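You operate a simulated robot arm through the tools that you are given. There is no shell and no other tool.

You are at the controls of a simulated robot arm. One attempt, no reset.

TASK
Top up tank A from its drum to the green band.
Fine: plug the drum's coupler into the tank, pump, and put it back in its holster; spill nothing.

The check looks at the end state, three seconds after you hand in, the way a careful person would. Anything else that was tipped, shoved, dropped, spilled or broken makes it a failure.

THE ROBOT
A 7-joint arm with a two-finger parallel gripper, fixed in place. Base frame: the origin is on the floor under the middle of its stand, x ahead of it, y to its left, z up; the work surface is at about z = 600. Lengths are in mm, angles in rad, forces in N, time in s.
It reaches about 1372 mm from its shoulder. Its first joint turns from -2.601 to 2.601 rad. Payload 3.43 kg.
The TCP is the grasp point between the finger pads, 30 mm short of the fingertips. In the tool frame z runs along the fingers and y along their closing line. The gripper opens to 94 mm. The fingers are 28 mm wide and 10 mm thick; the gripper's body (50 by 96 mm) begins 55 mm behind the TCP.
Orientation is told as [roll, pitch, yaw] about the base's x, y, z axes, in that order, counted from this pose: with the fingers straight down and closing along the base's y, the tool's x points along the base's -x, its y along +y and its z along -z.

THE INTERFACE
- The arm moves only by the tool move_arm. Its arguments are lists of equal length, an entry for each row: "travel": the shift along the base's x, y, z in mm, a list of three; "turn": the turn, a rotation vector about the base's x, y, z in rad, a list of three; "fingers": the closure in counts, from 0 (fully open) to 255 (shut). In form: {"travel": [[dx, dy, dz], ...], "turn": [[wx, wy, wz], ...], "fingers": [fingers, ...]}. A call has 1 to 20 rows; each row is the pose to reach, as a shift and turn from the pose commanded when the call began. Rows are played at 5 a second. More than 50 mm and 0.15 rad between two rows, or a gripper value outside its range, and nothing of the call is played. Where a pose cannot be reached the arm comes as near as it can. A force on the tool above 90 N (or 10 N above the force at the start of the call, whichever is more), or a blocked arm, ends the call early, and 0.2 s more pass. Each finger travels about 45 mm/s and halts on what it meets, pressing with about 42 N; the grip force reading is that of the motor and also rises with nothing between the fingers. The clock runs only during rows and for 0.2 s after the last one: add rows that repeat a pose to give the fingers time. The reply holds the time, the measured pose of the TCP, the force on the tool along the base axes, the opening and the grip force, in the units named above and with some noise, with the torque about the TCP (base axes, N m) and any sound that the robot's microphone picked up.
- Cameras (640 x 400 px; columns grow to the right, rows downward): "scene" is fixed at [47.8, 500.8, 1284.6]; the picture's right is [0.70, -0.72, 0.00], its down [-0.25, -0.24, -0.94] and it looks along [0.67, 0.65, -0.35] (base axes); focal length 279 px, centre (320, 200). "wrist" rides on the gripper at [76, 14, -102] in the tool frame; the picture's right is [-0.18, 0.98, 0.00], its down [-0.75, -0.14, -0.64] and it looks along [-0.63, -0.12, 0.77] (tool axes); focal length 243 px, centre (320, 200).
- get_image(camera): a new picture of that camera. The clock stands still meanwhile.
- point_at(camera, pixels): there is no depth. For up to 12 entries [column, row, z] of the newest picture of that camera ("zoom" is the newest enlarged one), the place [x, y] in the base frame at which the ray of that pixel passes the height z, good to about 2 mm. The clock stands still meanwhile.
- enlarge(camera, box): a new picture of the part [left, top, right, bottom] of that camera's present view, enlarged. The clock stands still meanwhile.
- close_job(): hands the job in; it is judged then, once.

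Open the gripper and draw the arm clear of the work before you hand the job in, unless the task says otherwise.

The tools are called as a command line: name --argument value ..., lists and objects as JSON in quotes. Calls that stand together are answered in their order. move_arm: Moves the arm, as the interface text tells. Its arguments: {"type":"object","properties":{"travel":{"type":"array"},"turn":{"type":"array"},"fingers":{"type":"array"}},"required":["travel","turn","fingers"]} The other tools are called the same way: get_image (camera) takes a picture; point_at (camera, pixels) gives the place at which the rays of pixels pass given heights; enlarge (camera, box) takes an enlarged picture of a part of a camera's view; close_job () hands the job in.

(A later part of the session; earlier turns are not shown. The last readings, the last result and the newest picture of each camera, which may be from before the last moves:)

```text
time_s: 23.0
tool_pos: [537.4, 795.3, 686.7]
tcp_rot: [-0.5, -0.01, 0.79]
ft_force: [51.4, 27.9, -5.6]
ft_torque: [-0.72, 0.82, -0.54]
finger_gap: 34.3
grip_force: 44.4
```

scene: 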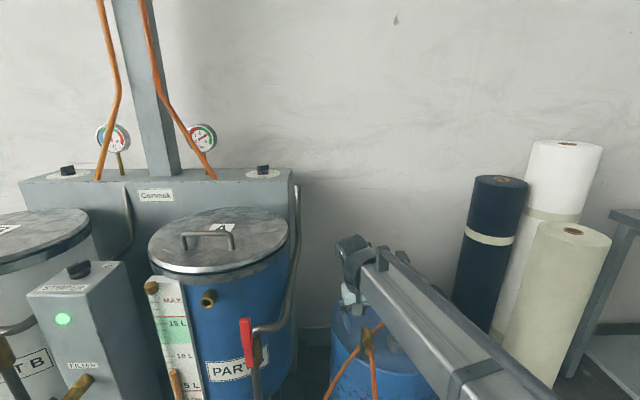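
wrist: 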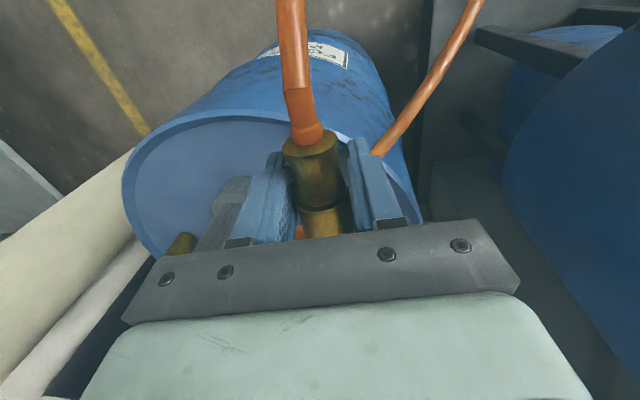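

Still held (≈57 N). I relax the pull and look at the rim facets to learn whether the coupler turns with the fingers.

move_arm --travel '[[4, 4, 0], [4, 4, 0]]' --turn '[[0, 0, 0], [0, 0, 0]]' --fingers '[255, 255]'

enlarge --camera "wrist" --box '[265, 95, 355, 165]'

enlarge --camera "wrist" --box '[285, 170, 375, 240]'

enlarge --camera "scene" --box '[346, 310, 396, 360]'

```text
time_s: 23.6
tool_pos: [537.1, 794.3, 685.8]
tcp_rot: [-0.502, -0.001, 0.786]
ft_force: [30.6, 0.1, -9.5]
ft_torque: [0.85, -0.46, 0.23]
finger_gap: 34.5
grip_force: 45.0
```

```text
5.71 times, centred on (310, 130) of wrist
```

zoom: 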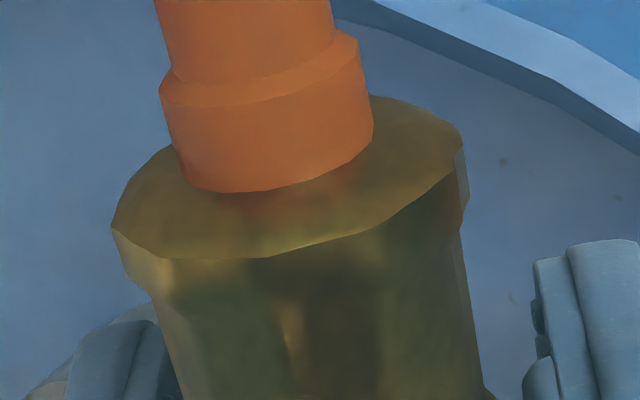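

```text
5.71 times, centred on (330, 205) of wrist
```

zoom: 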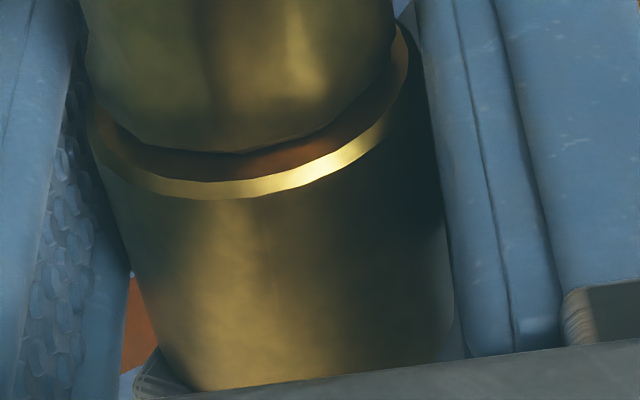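

```text
8.00 times, centred on (371, 335) of scene
```

zoom: 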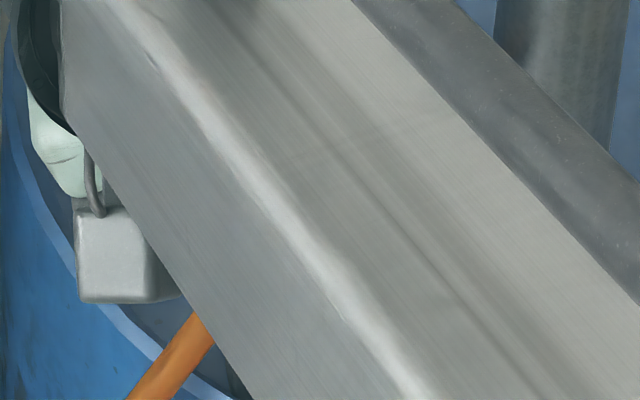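

The collar (front sleeve, Ø34) is a tube around the body. I zero the residual load and test a small upward lift to see whether the holster is open upward.

move_arm --travel '[[2.2, 0, 0], [2.2, 0, 1.5], [2.2, 0, 3], [2.2, 0, 3]]' --turn '[[0, 0, 0], [0, 0, 0], [0, 0, 0], [0, 0, 0]]' --fingers '[255, 255, 255, 255]'

```text
time_s: 24.6
tool_pos: [536.9, 794.5, 686.1]
tcp_rot: [-0.499, 0.005, 0.783]
ft_force: [4.0, -22.9, -48.0]
ft_torque: [0.11, -0.08, 0.08]
finger_gap: 34.5
grip_force: 45.2
```

Lifting is blocked too (48 N), but torque about the axis is tiny, so the coupler turns fairly freely. I undo the lift and keep twisting in the same direction (to ≈ −0.85 rad lean), watching torque.

move_arm --travel '[[0, 0, -3], [0, 0, -3], [0, 0, -3], [0, 0, -3], [0, 0, -3], [0, 0, -3]]' --turn '[[0, 0, 0], [-0.07, -0.07, 0], [-0.14, -0.14, 0], [-0.21, -0.21, 0], [-0.25, -0.25, 0], [-0.25, -0.25, 0]]' --fingers '[255, 255, 255, 255, 255, 255]'

get_image --camera "wrist"

get_image --camera "scene"

```text
time_s: 26.0
tool_pos: [535.7, 796.1, 689.0]
tcp_rot: [-0.857, -0.002, 0.783]
ft_force: [-18.8, -12.0, 10.4]
ft_torque: [0.47, 0.11, -0.14]
finger_gap: 34.2
grip_force: 45.1
```

```text
taken
```

wrist: 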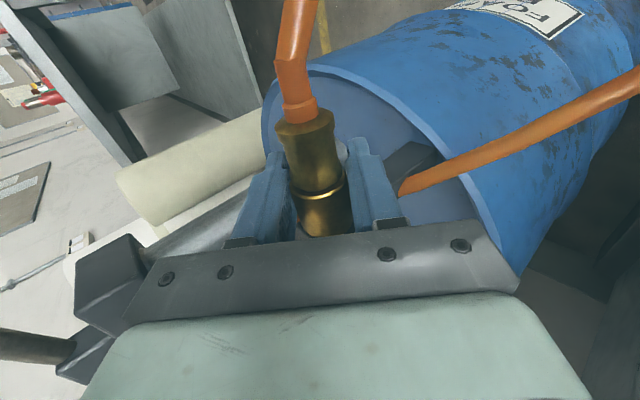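

```text
taken
```

scene: 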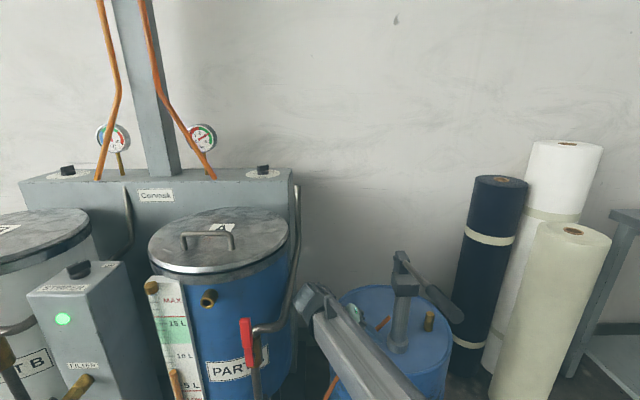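

Lean is −0.857 now, clear of everything. I test a gentle pull again.

move_arm --travel '[[-2, -2, 0], [-4, -4, 0], [-6, -6, 0], [-6, -6, 0]]' --turn '[[0, 0, 0], [0, 0, 0], [0, 0, 0], [0, 0, 0]]' --fingers '[255, 255, 255, 255]'

enlarge --camera "wrist" --box '[250, 90, 410, 250]'

```text
time_s: 27.0
tool_pos: [536.2, 795.0, 688.4]
tcp_rot: [-0.854, -0.015, 0.798]
ft_force: [39.0, 56.3, 30.9]
ft_torque: [-0.03, 0.03, 0.02]
finger_gap: 34.1
grip_force: 45.5
```

```text
2.50 times, centred on (330, 170) of wrist
```

zoom: 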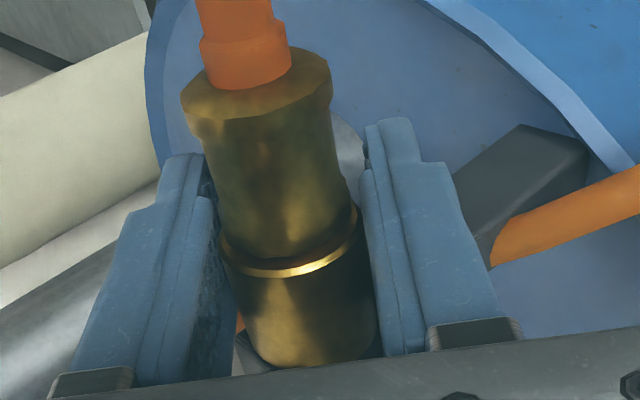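

Still held at ~67 N. I relax, release, swing the wrist back to −0.1 lean and re-grip to continue the twist like a ratchet.

move_arm --travel '[[3, 3, 0], [5, 5, 0], [5, 5, 0], [5, 5, 0], [5, 5, 0], [5, 5, 0], [5, 5, 0], [5, 5, 0], [5, 5, 0], [5, 5, 0], [5, 5, 0], [5, 5, 0], [5, 5, 0], [5, 5, 0]]' --turn '[[0, 0, 0], [0, 0, 0], [0, 0, 0], [0, 0, 0], [0.09, 0.09, 0], [0.18, 0.18, 0], [0.27, 0.27, 0], [0.36, 0.36, 0], [0.45, 0.45, 0], [0.53, 0.53, 0], [0.53, 0.53, 0], [0.53, 0.53, 0], [0.53, 0.53, 0], [0.53, 0.53, 0]]' --fingers '[255, 255, 125, 125, 125, 125, 125, 125, 125, 125, 125, 255, 255, 255]'

enlarge --camera "wrist" --box '[250, 90, 410, 250]'

enlarge --camera "scene" --box '[336, 310, 400, 360]'

```text
time_s: 30.0
tool_pos: [535.5, 797.3, 687.5]
tcp_rot: [-0.103, -0.001, 0.785]
ft_force: [-8.7, 9.1, -0.4]
ft_torque: [0.2, 0.19, 0.23]
finger_gap: 33.9
grip_force: 45.3
```

```text
2.50 times, centred on (330, 170) of wrist
```

zoom: 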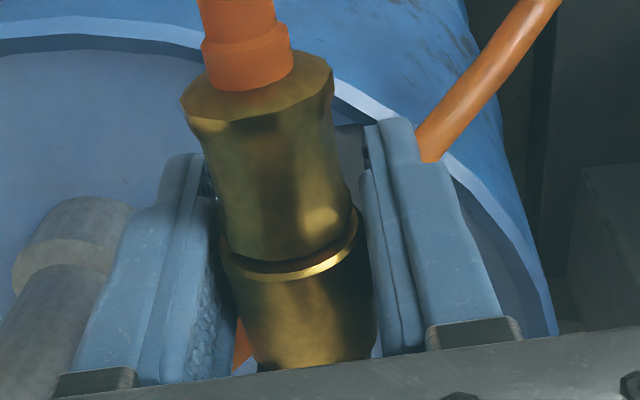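

```text
8.00 times, centred on (368, 335) of scene
```

zoom: 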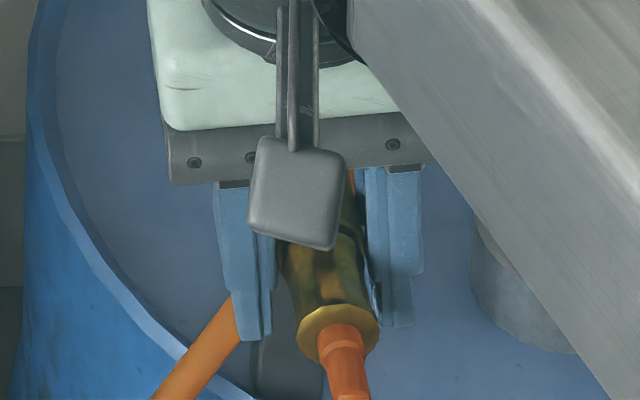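

The highlight pattern on the brass changed compared with the same viewpoint earlier, so the coupler really rotates. I continue the twist another −0.75 rad with a light back-pull.

move_arm --travel '[[-0.7, 0.7, 0], [-0.7, 0.7, 0], [-0.7, 0.7, 0], [-0.7, 0.7, 0], [-0.7, 0.7, 0], [-0.7, 0.7, 0], [-0.7, 0.7, 0], [-0.7, 0.7, 0], [-2.7, -1.3, 0], [-4.7, -3.3, 0], [-4.7, -3.3, 0]]' --turn '[[0, 0, 0], [-0.09, -0.09, 0], [-0.18, -0.18, 0], [-0.27, -0.27, 0], [-0.36, -0.36, 0], [-0.45, -0.45, 0], [-0.53, -0.53, 0], [-0.53, -0.53, 0], [-0.53, -0.53, 0], [-0.53, -0.53, 0], [-0.53, -0.53, 0]]' --fingers '[255, 255, 255, 255, 255, 255, 255, 255, 255, 255, 255]'

enlarge --camera "wrist" --box '[250, 90, 410, 250]'

```text
time_s: 32.4
tool_pos: [537.8, 792.4, 686.3]
tcp_rot: [-0.858, -0.01, 0.793]
ft_force: [64.5, 18.6, 3.4]
ft_torque: [-0.32, 0.76, -0.99]
finger_gap: 34.3
grip_force: 45.0
```

```text
2.50 times, centred on (330, 170) of wrist
```

zoom: 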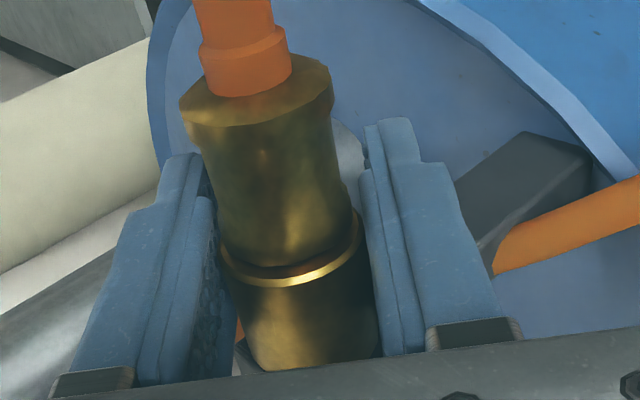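

Still locked after a total twist of ~1.3 rad, so twisting the collar isn't it. The hourglass rear body may be the release sleeve, so I re-grip there (about 17 mm behind the ring) and will pull on that.

move_arm --travel '[[3, 3, 0], [3, 3, 0], [3, 3, 0], [0, 0, 0], [-3, -3, 0], [-6, -6, 0], [-9, -9, 0], [-10.8, -10.5, 0], [-10.8, -10.5, 0], [-10.8, -10.5, 0], [-10.8, -10.5, 0], [-10.8, -10.5, 0]]' --turn '[[0, 0, 0], [0, 0, 0], [0, 0, 0], [0.09, 0.09, 0], [0.18, 0.18, 0], [0.27, 0.27, 0], [0.36, 0.36, 0], [0.43, 0.43, 0], [0.43, 0.43, 0], [0.43, 0.43, 0], [0.43, 0.43, 0], [0.43, 0.43, 0]]' --fingers '[255, 125, 125, 125, 125, 125, 125, 125, 255, 255, 255, 255]'

enlarge --camera "wrist" --box '[250, 90, 410, 250]'

```text
time_s: 35.0
tool_pos: [520.7, 781.4, 686.3]
tcp_rot: [-0.246, -0.001, 0.785]
ft_force: [-0.2, -2.0, 3.1]
ft_torque: [-0.14, -0.14, 0.01]
finger_gap: 28.4
grip_force: 42.3
```

```text
2.50 times, centred on (330, 170) of wrist
```

zoom: 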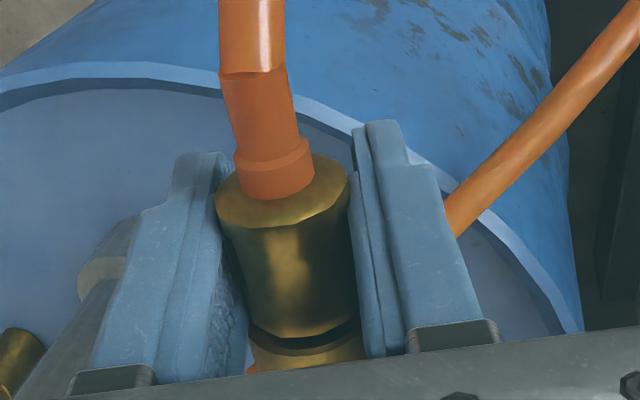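

Rear body gripped (gap 28.4 mm, nearly no load). Now a gentle axial pull.

move_arm --travel '[[-1.5, -1.5, 0], [-3, -3, 0], [-4.5, -4.5, 0], [-6, -6, 0]]' --turn '[[0, 0, 0], [0, 0, 0], [0, 0, 0], [0, 0, 0]]' --fingers '[255, 255, 255, 255]'

enlarge --camera "wrist" --box '[250, 90, 410, 250]'

```text
time_s: 36.0
tool_pos: [514.6, 773.7, 686.5]
tcp_rot: [-0.246, -0.001, 0.785]
ft_force: [0.1, 0.0, -0.3]
ft_torque: [0.03, -0.02, 0.02]
finger_gap: 28.9
grip_force: 41.6
```

```text
2.50 times, centred on (330, 170) of wrist
```

zoom: 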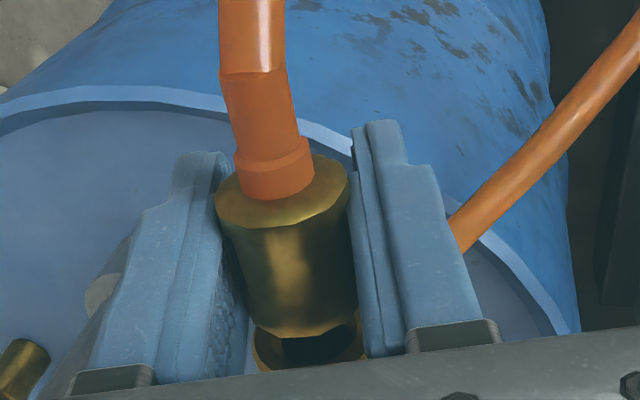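

The rear body comes back freely: the front "collar" is actually the holster's socket, and the hourglass part is the coupler. I keep withdrawing along the axis.

move_arm --travel '[[-4, -4, 0], [-8, -8, 0], [-12, -12, 0], [-16, -16, 0], [-20, -20, 0], [-24, -24, 0], [-28, -28, 0], [-32, -32, 0], [-36, -36, 0]]' --turn '[[0, 0, 0], [0, 0, 0], [0, 0, 0], [0, 0, 0], [0, 0, 0], [0, 0, 0], [0, 0, 0], [0, 0, 0], [0, 0, 0]]' --fingers '[255, 255, 255, 255, 255, 255, 255, 255, 255]'

get_image --camera "wrist"

enlarge --camera "scene" --box '[320, 280, 440, 400]'

```text
time_s: 38.0
tool_pos: [478.9, 739.5, 686.1]
tcp_rot: [-0.246, -0.001, 0.785]
ft_force: [-0.1, -1.5, 0.6]
ft_torque: [0.01, -0.01, 0.02]
finger_gap: 28.7
grip_force: 42.4
```

```text
taken
```

wrist: 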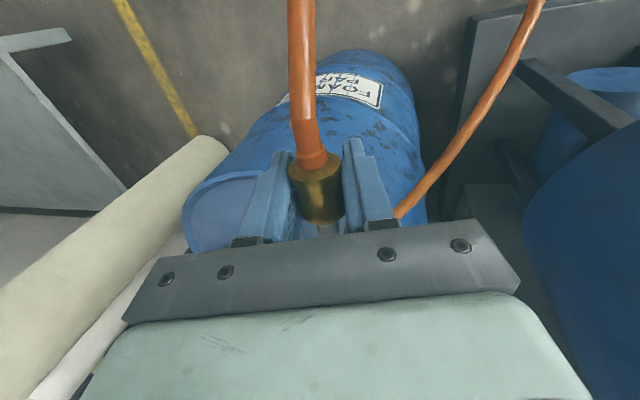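

```text
3.33 times, centred on (380, 340) of scene
```

zoom: 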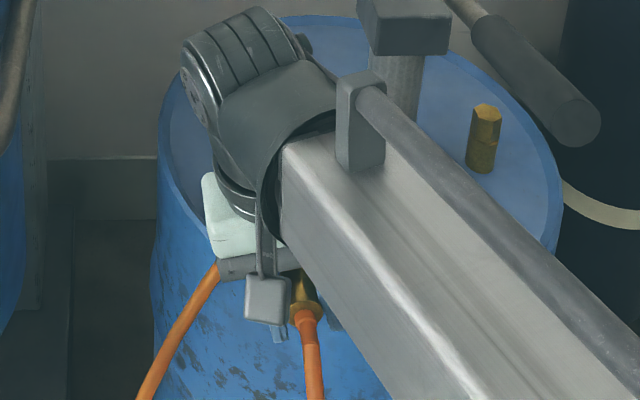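

The coupler is out (grey nose visible at wrist (327,228)); its seated holster pose was (521.0,782.2,687). I now lift away from the lever toward the tank and stop where the wrist camera can see the port past the right finger.

move_arm --travel '[[-12, 13, 28], [-24, 26, 57], [-37, 38, 86], [-49, 51, 114], [-66, 61, 146], [-83, 71, 178], [-99, 81, 210], [-116, 91, 242], [-132, 101, 274], [-149, 111, 307], [-176, 133, 307], [-203, 155, 307], [-203, 155, 307]]' --turn '[[0, 0, 0], [0, 0, 0], [0, 0, 0], [0, 0, 0], [0, 0, 0], [0, 0, 0], [0.04, 0.04, 0], [0.08, 0.08, 0], [0.12, 0.12, 0], [0.15, 0.15, 0], [0.174, 0.174, 0], [0.174, 0.174, 0], [0.174, 0.174, 0]]' --fingers '[255, 255, 255, 255, 255, 255, 255, 255, 255, 255, 255, 255, 255]'

get_image --camera "wrist"

get_image --camera "scene"

```text
time_s: 40.8
tool_pos: [276.9, 894.9, 993.7]
tcp_rot: [-0.001, 0.0, 0.784]
ft_force: [0.0, -0.5, -0.4]
ft_torque: [0.01, 0.01, -0.02]
finger_gap: 28.4
grip_force: 42.3
```

```text
taken
```

wrist: 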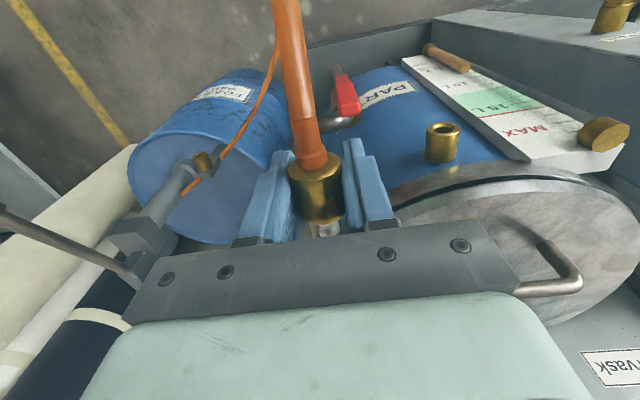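

```text
taken
```

scene: 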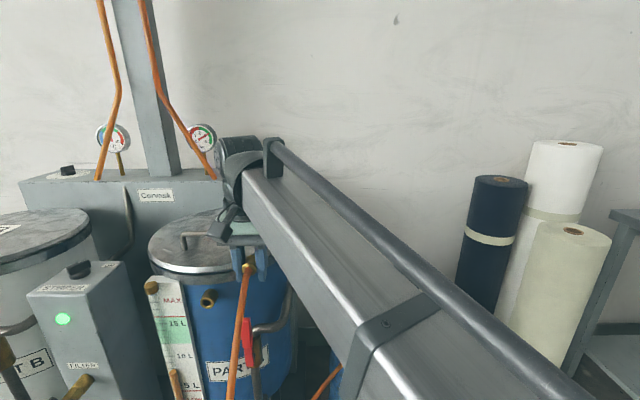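

Port clearly visible at wrist (443,143). I enlarge it and take its tip and base rays.

enlarge --camera "wrist" --box '[411, 118, 475, 168]'

enlarge --camera "scene" --box '[178, 277, 242, 317]'

enlarge --camera "wrist" --box '[250, 130, 400, 250]'

```text
8.00 times, centred on (443, 143) of wrist
```

zoom: 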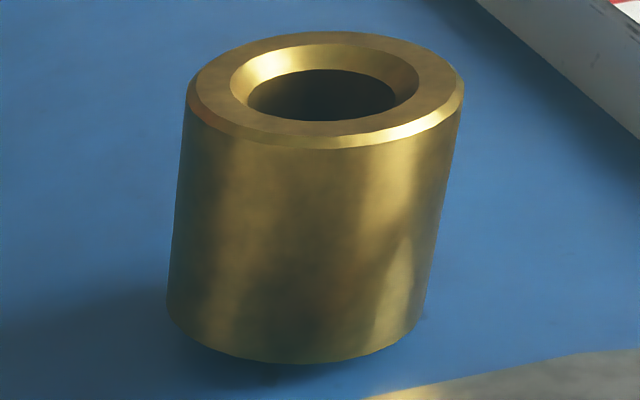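

```text
10.00 times, centred on (210, 297) of scene
```

zoom: 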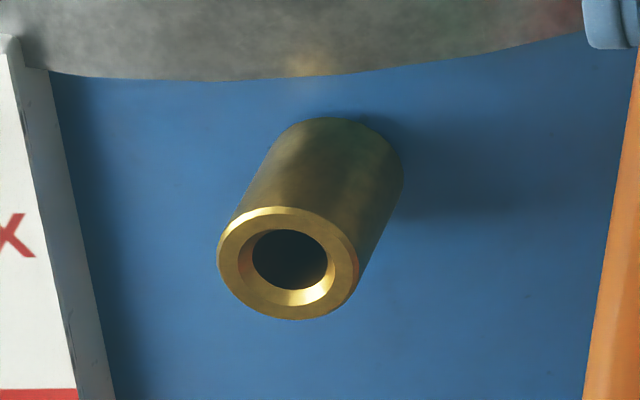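

```text
3.33 times, centred on (325, 190) of wrist
```

zoom: 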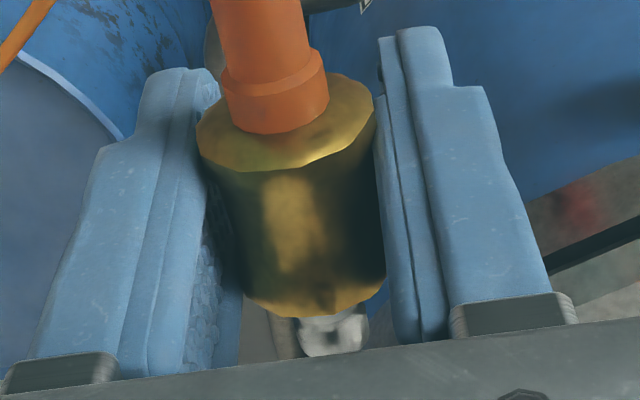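

point_at --camera "wrist" --pixels '[[443.6, 129.25, 865], [443.6, 129.25, 870], [443.6, 129.25, 875], [443.6, 129.25, 880], [439.75, 156.6, 865], [439.75, 156.6, 870], [439.75, 156.6, 875], [439.75, 156.6, 880]]'

point_at --camera "scene" --pixels '[[206.75, 303.35, 865], [206.75, 303.35, 870], [206.75, 303.35, 875], [206.75, 303.35, 880], [211.4, 294.3, 865], [211.4, 294.3, 870], [211.4, 294.3, 875], [211.4, 294.3, 880]]'

```text
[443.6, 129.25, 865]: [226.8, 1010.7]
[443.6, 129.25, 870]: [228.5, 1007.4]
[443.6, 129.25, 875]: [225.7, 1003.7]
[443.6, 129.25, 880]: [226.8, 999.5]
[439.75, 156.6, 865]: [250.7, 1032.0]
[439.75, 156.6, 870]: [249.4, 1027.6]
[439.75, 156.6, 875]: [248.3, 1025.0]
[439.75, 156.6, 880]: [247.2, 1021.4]
```

```text
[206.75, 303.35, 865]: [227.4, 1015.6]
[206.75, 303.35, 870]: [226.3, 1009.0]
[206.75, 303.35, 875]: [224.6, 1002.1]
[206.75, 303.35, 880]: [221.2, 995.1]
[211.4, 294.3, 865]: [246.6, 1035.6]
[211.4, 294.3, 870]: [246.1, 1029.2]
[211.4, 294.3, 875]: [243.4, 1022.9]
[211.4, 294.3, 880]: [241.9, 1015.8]
```

Port fix: tip ≈(226,1005,873), base ≈(247.5,1027,872): azimuth 45.7°, horizontal, matching the holster axis. I go to a pre-insert point 55 mm in front of the seat with lean +0.35 so the scene camera can see the joint.

move_arm --travel '[[-25, 15, 0], [-50, 30, 0], [-76, 45, 0], [-102, 59, -5], [-102, 59, -30], [-102, 59, -55], [-102, 59, -80], [-102, 59, -105], [-102, 59, -121], [-102, 59, -121]]' --turn '[[0.04, 0.04, 0], [0.08, 0.08, 0], [0.12, 0.12, 0], [0.16, 0.16, 0], [0.2, 0.2, 0], [0.247, 0.247, 0], [0.247, 0.247, 0], [0.247, 0.247, 0], [0.247, 0.247, 0], [0.247, 0.247, 0]]' --fingers '[255, 255, 255, 255, 255, 255, 255, 255, 255, 255]'

get_image --camera "scene"

get_image --camera "wrist"

```text
time_s: 43.0
tool_pos: [175.2, 953.5, 872.2]
tcp_rot: [0.35, 0.0, 0.785]
ft_force: [0.4, 1.0, -0.9]
ft_torque: [0.0, -0.04, 0.01]
finger_gap: 28.3
grip_force: 42.0
```

```text
taken
```

scene: 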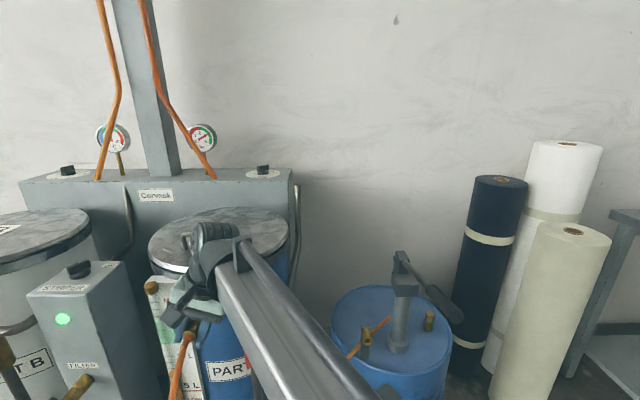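

```text
taken
```

wrist: 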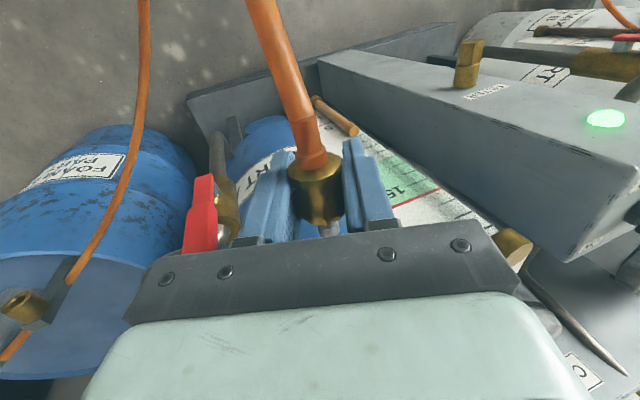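

I enlarge the scene near the coupler and port to check alignment.

enlarge --camera "scene" --box '[160, 270, 260, 350]'

enlarge --camera "wrist" --box '[250, 110, 410, 250]'

```text
5.00 times, centred on (210, 310) of scene
```

zoom: 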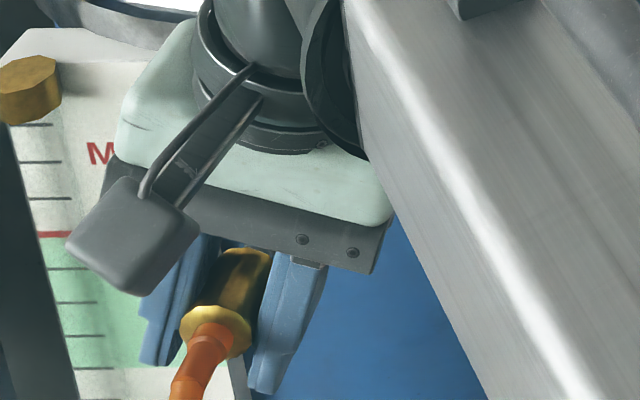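

```text
2.86 times, centred on (330, 180) of wrist
```

zoom: 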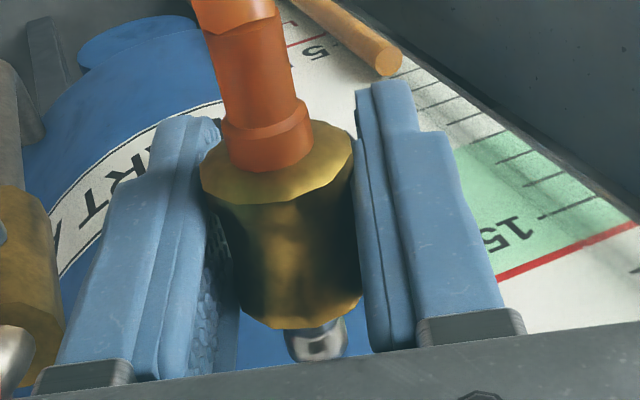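

Alignment by numbers: seat is 55.7 mm ahead along the axis, lateral off by ~0.5 mm. I advance 28 mm slowly and read the force.

move_arm --travel '[[3.2, 2.4, -0.5], [6, 5.2, -0.5], [8.9, 8.1, -0.5], [11.7, 10.9, -0.5], [14.5, 13.7, -0.5], [17.4, 16.6, -0.5], [20.2, 19.4, -0.5]]' --turn '[[0, 0, 0], [0, 0, 0], [0, 0, 0], [0, 0, 0], [0, 0, 0], [0, 0, 0], [0, 0, 0]]' --fingers '[255, 255, 255, 255, 255, 255, 255]'

enlarge --camera "scene" --box '[160, 270, 260, 350]'

```text
time_s: 44.6
tool_pos: [194.2, 971.3, 872.8]
tcp_rot: [0.348, -0.001, 0.785]
ft_force: [-0.1, 0.0, -1.0]
ft_torque: [-0.04, 0.01, -0.04]
finger_gap: 28.6
grip_force: 42.0
```

```text
5.00 times, centred on (210, 310) of scene
```

zoom: 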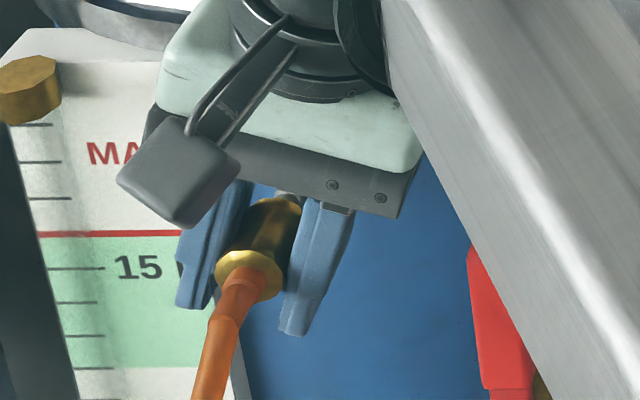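

No contact so far. I advance another 10 mm in small rows.

move_arm --travel '[[1.8, 1.8, 0], [3.6, 3.6, 0], [5.4, 5.4, 0], [7.1, 7.1, 0]]' --turn '[[0, 0, 0], [0, 0, 0], [0, 0, 0], [0, 0, 0]]' --fingers '[255, 255, 255, 255]'

```text
time_s: 45.6
tool_pos: [201.8, 979.3, 871.9]
tcp_rot: [0.349, -0.001, 0.785]
ft_force: [-0.4, -1.0, -1.2]
ft_torque: [-0.02, 0.02, 0.03]
finger_gap: 28.4
grip_force: 41.8
```

Still free. Another 8 mm in small rows.

move_arm --travel '[[1.4, 1.4, 0], [2.8, 2.8, 0], [4.2, 4.2, 0], [5.6, 5.6, 0]]' --turn '[[0, 0, 0], [0, 0, 0], [0, 0, 0], [0, 0, 0]]' --fingers '[255, 255, 255, 255]'

enlarge --camera "scene" --box '[170, 270, 250, 340]'

```text
time_s: 46.6
tool_pos: [207.5, 985.1, 871.6]
tcp_rot: [0.351, 0.0, 0.785]
ft_force: [-0.2, 0.0, -1.0]
ft_torque: [0.01, -0.03, 0.0]
finger_gap: 28.5
grip_force: 41.6
```

```text
5.71 times, centred on (210, 305) of scene
```

zoom: 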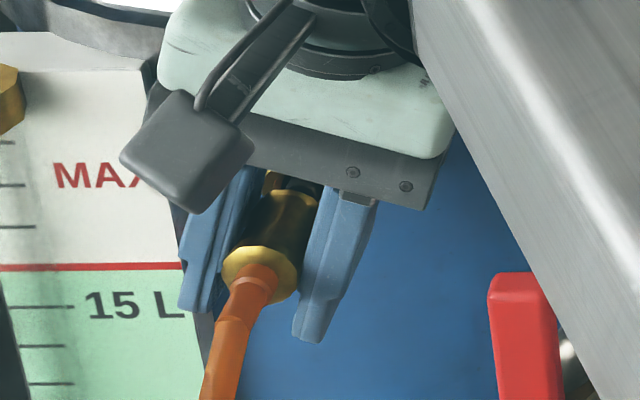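

The port is now just visible behind the coupler; I zoom closer.

enlarge --camera "scene" --box '[190, 290, 226, 320]'

enlarge --camera "wrist" --box '[270, 150, 390, 250]'

```text
13.33 times, centred on (208, 305) of scene
```

zoom: 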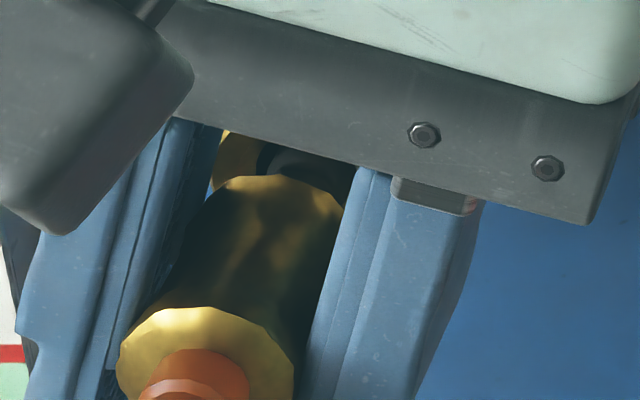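

```text
4.00 times, centred on (330, 200) of wrist
```

zoom: 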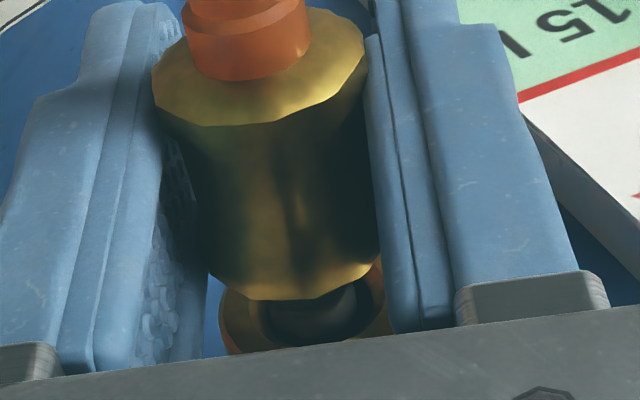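

In the wrist zoom the grey nose (265–355) is centred in the port mouth (222–388). I continue inserting with small steps.

move_arm --travel '[[1.2, 1.2, 0], [2.4, 2.4, 0], [3.6, 3.6, 0], [4.8, 4.8, 0], [4.8, 4.8, 0]]' --turn '[[0, 0, 0], [0, 0, 0], [0, 0, 0], [0, 0, 0], [0, 0, 0]]' --fingers '[255, 255, 255, 255, 255]'

enlarge --camera "wrist" --box '[270, 150, 390, 250]'

enlarge --camera "scene" --box '[190, 290, 226, 320]'

```text
time_s: 47.8
tool_pos: [212.2, 990.9, 872.4]
tcp_rot: [0.349, 0.002, 0.785]
ft_force: [-2.2, -1.2, -0.2]
ft_torque: [-0.01, -0.01, -0.02]
finger_gap: 28.4
grip_force: 42.1
```

```text
4.00 times, centred on (330, 200) of wrist
```

zoom: 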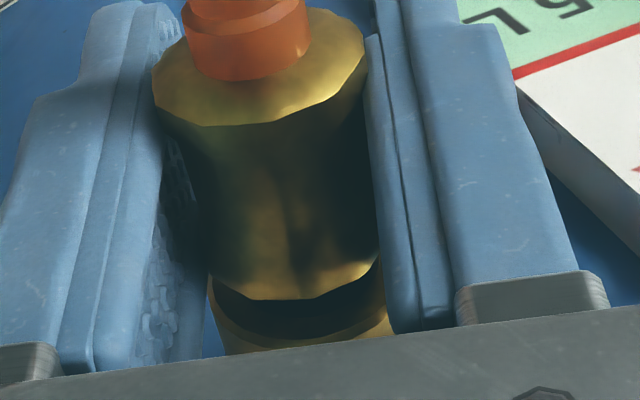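

```text
13.33 times, centred on (208, 305) of scene
```

zoom: 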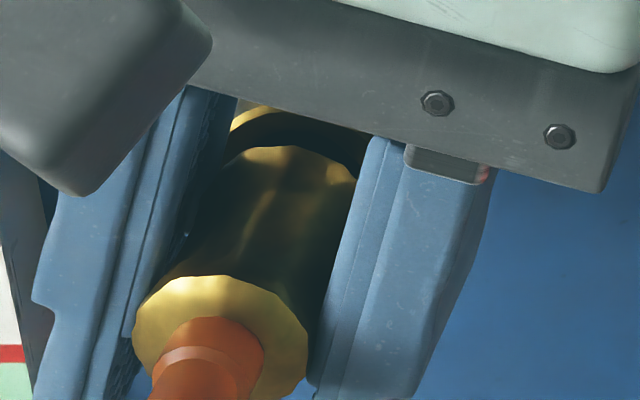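

The nose is inside the port with only a few mm gap left and ~2 N. I push the last millimetres in, looking for contact or a click.

move_arm --travel '[[0.8, 0.8, 0], [1.6, 1.6, 0], [2.4, 2.4, 0], [3.2, 3.2, 0]]' --turn '[[0, 0, 0], [0, 0, 0], [0, 0, 0], [0, 0, 0]]' --fingers '[255, 255, 255, 255]'

enlarge --camera "wrist" --box '[270, 150, 390, 250]'

```text
time_s: 48.8
tool_pos: [212.5, 990.6, 873.2]
tcp_rot: [0.349, 0.004, 0.789]
ft_force: [-27.6, -30.3, -4.7]
ft_torque: [1.64, -1.36, -0.34]
finger_gap: 28.5
grip_force: 42.2
```

```text
4.00 times, centred on (330, 200) of wrist
```

zoom: 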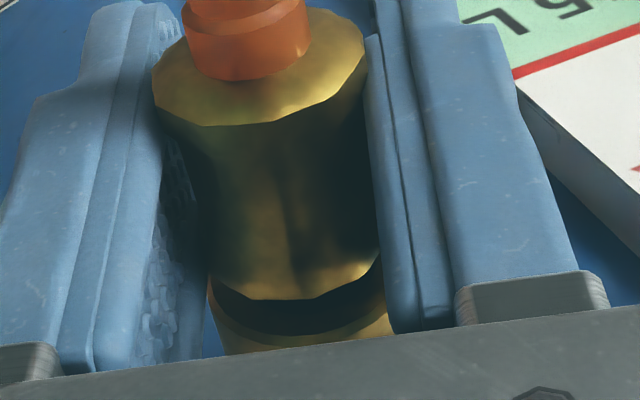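

Contact at ~41 N, and the torque says it acts ~51 mm above the TCP: the gripper body is touching the lid rim, not the coupler bottoming out. I back out straight; I'll re-seat the coupler in its holster and re-grip with the hand tilted back.

move_arm --travel '[[-4, -4, 0], [-8, -8, 0], [-12, -12, 0], [-17, -17, 0], [-22, -22, 0], [-28, -28, 0], [-34, -34, 0], [-41, -41, 0], [-41, -41, 0]]' --turn '[[0, 0, 0], [0, 0, 0], [0, 0, 0], [0, 0, 0], [0, 0, 0], [0, 0, 0], [0, 0, 0], [0, 0, 0], [0, 0, 0]]' --fingers '[255, 255, 255, 255, 255, 255, 255, 255, 255]'

get_image --camera "wrist"

get_image --camera "scene"

```text
time_s: 50.8
tool_pos: [174.4, 953.1, 872.6]
tcp_rot: [0.349, 0.0, 0.787]
ft_force: [0.1, 0.1, -0.5]
ft_torque: [0.0, 0.0, 0.03]
finger_gap: 28.4
grip_force: 42.2
```

```text
taken
```

wrist: 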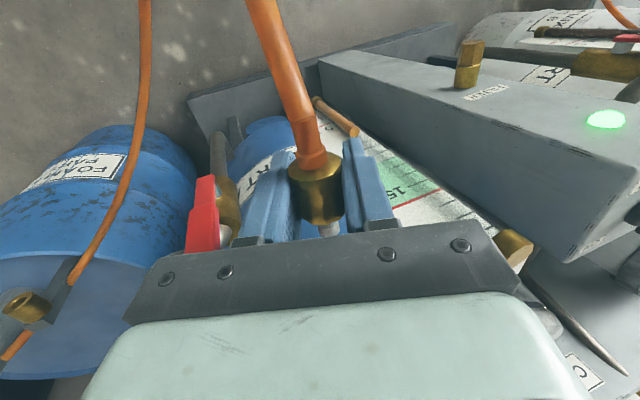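

```text
taken
```

scene: 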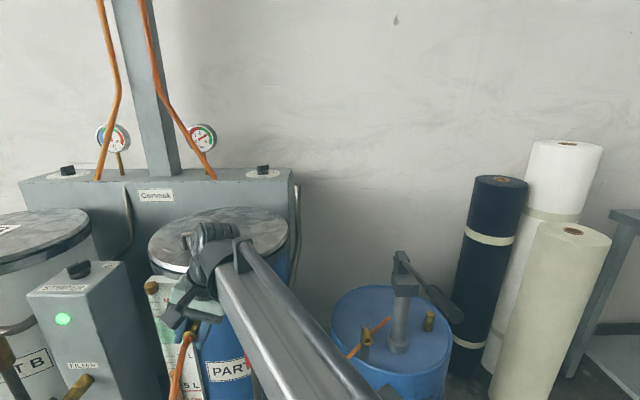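

Back to the pre-insert pose, nothing disturbed. I retrace the path to the holster's front, restoring the lean used when I first gripped.

move_arm --travel '[[0, 0, 40], [0, 0, 80], [0, 0, 121.5], [34, -19, 121.5], [68, -38, 121.5], [102, -58, 121.5], [129, -80, 121.5], [156, -102, 121.5], [173, -112, 89], [190, -122, 57], [206, -132, 25], [223, -142, -7], [239, -152, -39], [256, -162, -71.5], [268, -175, -100], [280.5, -188, -129], [293, -200.5, -157], [305.1, -213.1, -185.5], [305.1, -213.1, -185.5]]' --turn '[[0, 0, 0], [-0.02, -0.02, 0], [-0.06, -0.06, 0], [-0.1, -0.1, 0], [-0.15, -0.15, 0], [-0.2, -0.2, 0], [-0.25, -0.25, 0], [-0.3, -0.3, 0], [-0.34, -0.34, 0], [-0.38, -0.38, 0], [-0.4214, -0.4214, 0], [-0.4214, -0.4214, 0], [-0.4214, -0.4214, 0], [-0.4214, -0.4214, 0], [-0.4214, -0.4214, 0], [-0.4214, -0.4214, 0], [-0.4214, -0.4214, 0], [-0.4214, -0.4214, 0], [-0.4214, -0.4214, 0]]' --fingers '[255, 255, 255, 255, 255, 255, 255, 255, 255, 255, 255, 255, 255, 255, 255, 255, 255, 255, 255]'

get_image --camera "wrist"

get_image --camera "scene"

```text
time_s: 54.8
tool_pos: [478.8, 738.4, 687.2]
tcp_rot: [-0.244, 0.0, 0.785]
ft_force: [0.2, -0.6, -0.9]
ft_torque: [-0.02, -0.02, 0.0]
finger_gap: 28.3
grip_force: 42.1
```

```text
taken
```

wrist: 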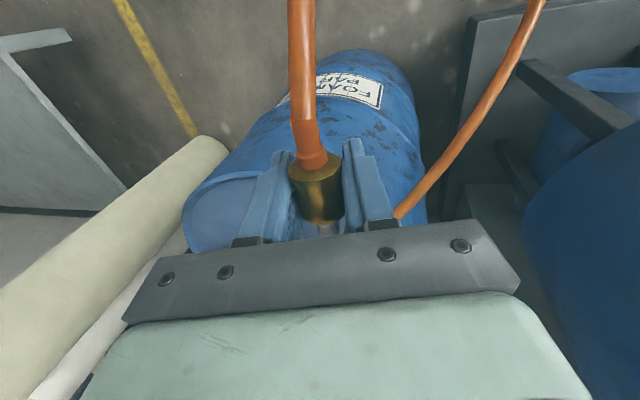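

```text
taken
```

scene: 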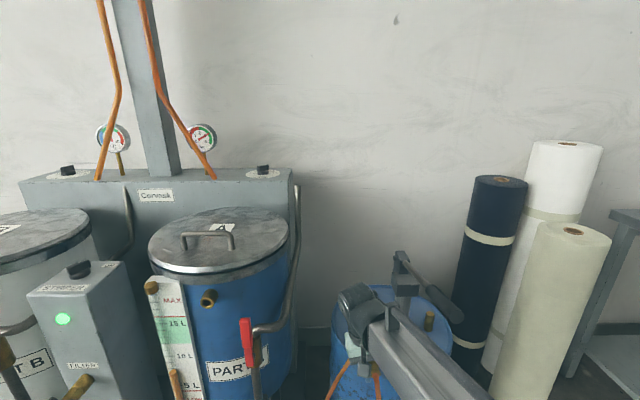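

At the pre-holster pose. I insert the coupler back along the axis the 59 mm it came out.

move_arm --travel '[[5, 5, 0], [10, 10, 0], [15, 15, 0], [20, 20, 0], [25, 25, 0], [30, 30, 0], [34, 34, 0], [38, 38, 0], [40, 40, 0], [42, 42, 0], [42, 42, 0]]' --turn '[[0, 0, 0], [0, 0, 0], [0, 0, 0], [0, 0, 0], [0, 0, 0], [0, 0, 0], [0, 0, 0], [0, 0, 0], [0, 0, 0], [0, 0, 0], [0, 0, 0]]' --fingers '[255, 255, 255, 255, 255, 255, 255, 255, 255, 255, 255]'

enlarge --camera "wrist" --box '[270, 110, 390, 250]'

```text
time_s: 57.2
tool_pos: [520.4, 780.1, 685.7]
tcp_rot: [-0.246, 0.002, 0.786]
ft_force: [-7.4, -8.0, -1.3]
ft_torque: [-0.02, -0.05, 0.0]
finger_gap: 28.6
grip_force: 42.0
```

```text
2.86 times, centred on (330, 180) of wrist
```

zoom: 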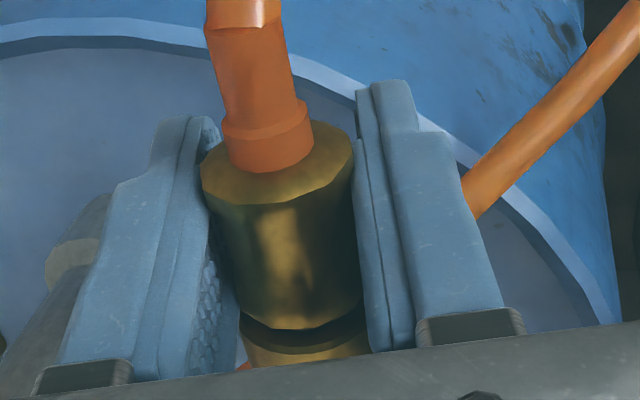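

Bottoming at ~11 N and looks the same as at the start. I press ~1.5 mm more to make sure it is fully seated and listen for a click.

move_arm --travel '[[1, 1, 0], [1.5, 1.5, 0], [1.5, 1.5, 0]]' --turn '[[0, 0, 0], [0, 0, 0], [0, 0, 0]]' --fingers '[255, 255, 255]'

enlarge --camera "wrist" --box '[270, 110, 390, 250]'

```text
time_s: 58.0
tool_pos: [521.3, 781.3, 688.0]
tcp_rot: [-0.246, 0.005, 0.784]
ft_force: [-23.9, -20.5, -3.2]
ft_torque: [0.08, -0.11, 0.05]
finger_gap: 28.7
grip_force: 42.1
```

```text
2.86 times, centred on (330, 180) of wrist
```

zoom: 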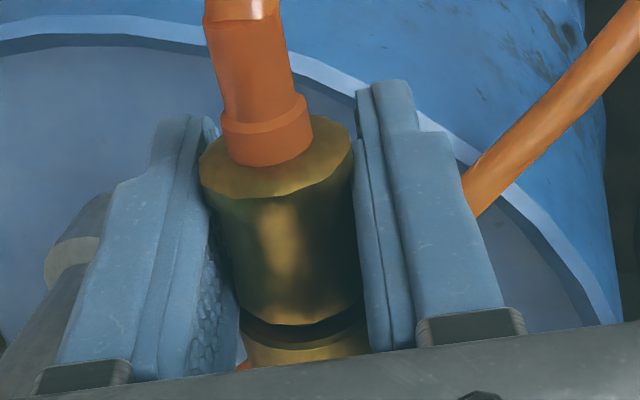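

Bottomed (31 N, no further motion), so it is home in the holster. I relax, open the fingers, and check that it stays.

move_arm --travel '[[-1.5, -1.5, 0], [-2, -2, 0], [-2, -2, 0], [-2, -2, 0], [-2, -2, 0]]' --turn '[[0, 0, 0], [0, 0, 0], [0, 0, 0], [0, 0, 0], [0, 0, 0]]' --fingers '[255, 255, 115, 115, 115]'

enlarge --camera "wrist" --box '[270, 110, 390, 250]'

```text
time_s: 59.2
tool_pos: [520.2, 781.2, 686.7]
tcp_rot: [-0.246, -0.002, 0.785]
ft_force: [0.6, 0.2, 0.5]
ft_torque: [-0.01, 0.0, -0.02]
finger_gap: 51.7
grip_force: 0.1
```

```text
2.86 times, centred on (330, 180) of wrist
```

zoom: 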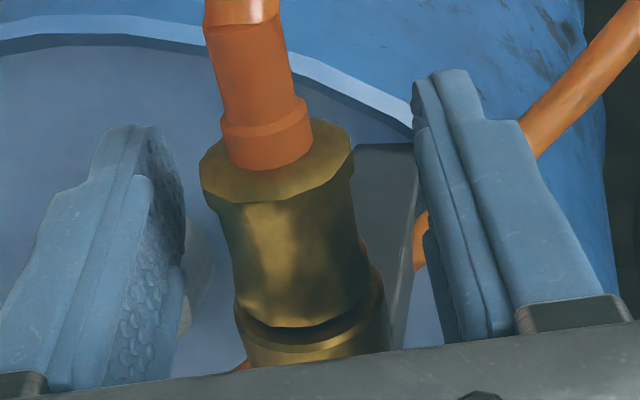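

The coupler rests stably in the holster. I tilt the hand back 0.28 rad about the closing line (body away from the future lid side), shift 2.5 mm back and re-grip.

move_arm --travel '[[0, 0, 0], [-0.9, -0.9, 0], [-1.8, -1.8, 0], [-1.8, -1.8, 0], [-1.8, -1.8, 0], [-1.8, -1.8, 0], [-1.8, -1.8, 0]]' --turn '[[0.064, -0.064, 0.023], [0.128, -0.128, 0.045], [0.192, -0.192, 0.068], [0.192, -0.192, 0.068], [0.192, -0.192, 0.068], [0.192, -0.192, 0.068], [0.192, -0.192, 0.068]]' --fingers '[115, 115, 115, 255, 255, 255, 255]'

enlarge --camera "wrist" --box '[250, 90, 410, 250]'

get_image --camera "scene"

```text
time_s: 60.8
tool_pos: [518.8, 778.9, 687.1]
tcp_rot: [-0.257, -0.272, 0.855]
ft_force: [2.9, -3.4, 0.6]
ft_torque: [0.13, -0.15, 0.05]
finger_gap: 28.7
grip_force: 41.6
```

```text
2.50 times, centred on (330, 170) of wrist
```

zoom: 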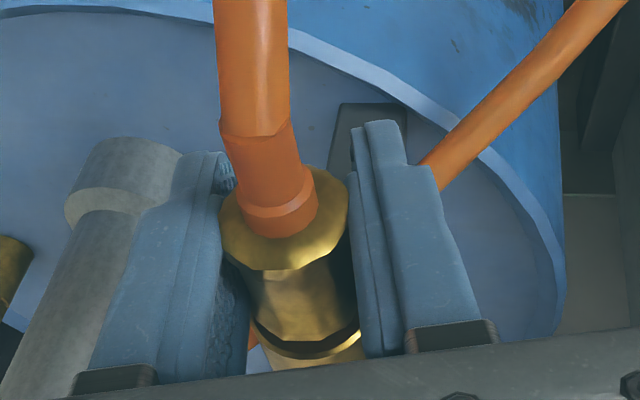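

```text
taken
```

scene: 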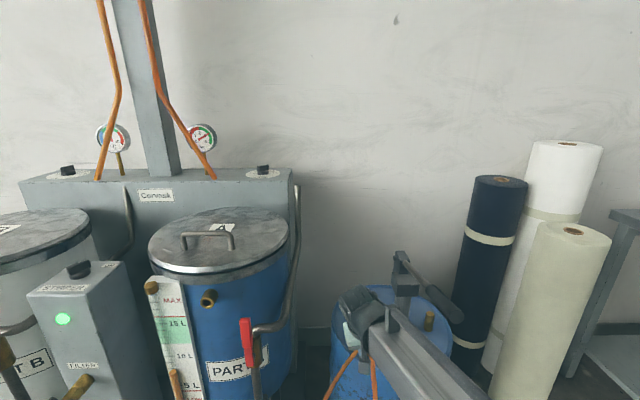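

Re-gripped squarely with the hand tilted back. I withdraw the coupler again along the axis.

move_arm --travel '[[-2, -2, 0], [-5, -5, 0], [-10, -10, 0], [-15, -15, 0], [-20, -20, 0], [-25, -25, 0], [-30, -30, 0], [-35, -35, 0], [-40, -40, 0], [-40, -40, 0]]' --turn '[[0, 0, 0], [0, 0, 0], [0, 0, 0], [0, 0, 0], [0, 0, 0], [0, 0, 0], [0, 0, 0], [0, 0, 0], [0, 0, 0], [0, 0, 0]]' --fingers '[255, 255, 255, 255, 255, 255, 255, 255, 255, 255]'

get_image --camera "wrist"

```text
time_s: 63.0
tool_pos: [479.2, 739.6, 686.6]
tcp_rot: [-0.256, -0.272, 0.854]
ft_force: [0.1, -0.2, -1.2]
ft_torque: [0.0, -0.01, -0.06]
finger_gap: 28.2
grip_force: 41.9
```

```text
taken
```

wrist: 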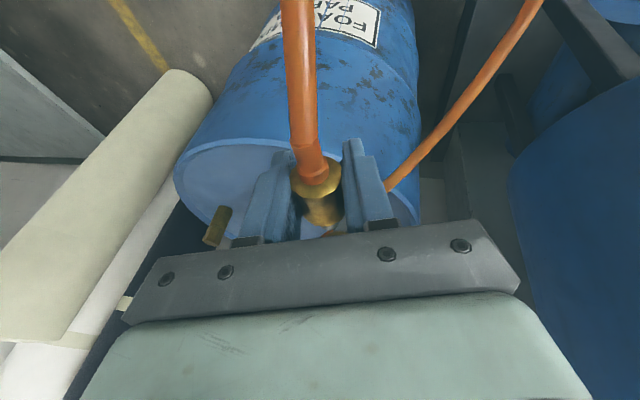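

Coupler in hand again. I run the same path to the tank pre-insert point, turning the lean to +0.35.

move_arm --travel '[[-16, 17, 38], [-33, 34, 76], [-49, 51, 114], [-69, 63, 152], [-89, 75, 190], [-109, 87, 229], [-129, 99, 268], [-149, 111, 307], [-176, 133, 307], [-203, 155, 307], [-237, 175, 307], [-271, 194, 307], [-304.6, 213.6, 302], [-304.6, 213.6, 270], [-304.6, 213.6, 240], [-304.6, 213.6, 212], [-304.6, 213.6, 185.5], [-304.6, 213.6, 185.5]]' --turn '[[0, 0, 0], [0, 0, 0], [0, 0, 0], [0.03, 0.03, 0], [0.06, 0.06, 0], [0.1, 0.1, 0], [0.14, 0.14, 0], [0.18, 0.18, 0], [0.22, 0.22, 0], [0.26, 0.26, 0], [0.3, 0.3, 0], [0.34, 0.34, 0], [0.38, 0.38, 0], [0.4214, 0.4214, 0], [0.4214, 0.4214, 0], [0.4214, 0.4214, 0], [0.4214, 0.4214, 0], [0.4214, 0.4214, 0]]' --fingers '[255, 255, 255, 255, 255, 255, 255, 255, 255, 255, 255, 255, 255, 255, 255, 255, 255, 255]'

get_image --camera "scene"

get_image --camera "wrist"

```text
time_s: 66.8
tool_pos: [174.3, 952.7, 872.3]
tcp_rot: [0.363, -0.263, 0.686]
ft_force: [0.0, 0.4, -1.0]
ft_torque: [-0.03, 0.0, 0.04]
finger_gap: 28.4
grip_force: 41.9
```

```text
taken
```

scene: 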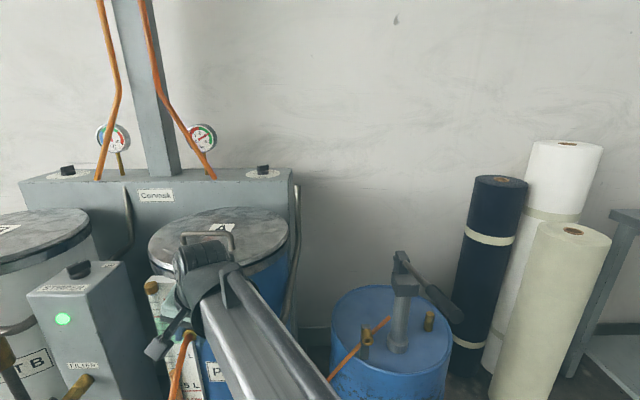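

```text
taken
```

wrist: 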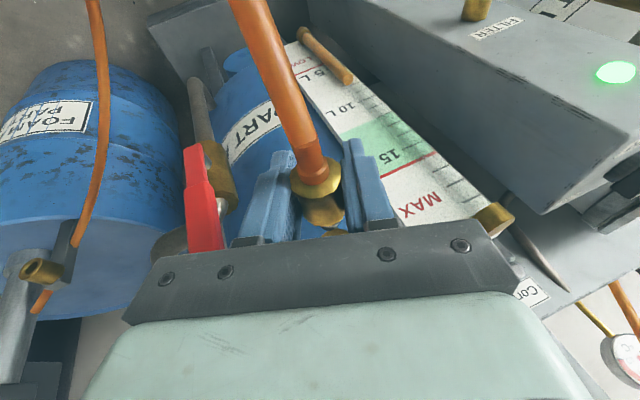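

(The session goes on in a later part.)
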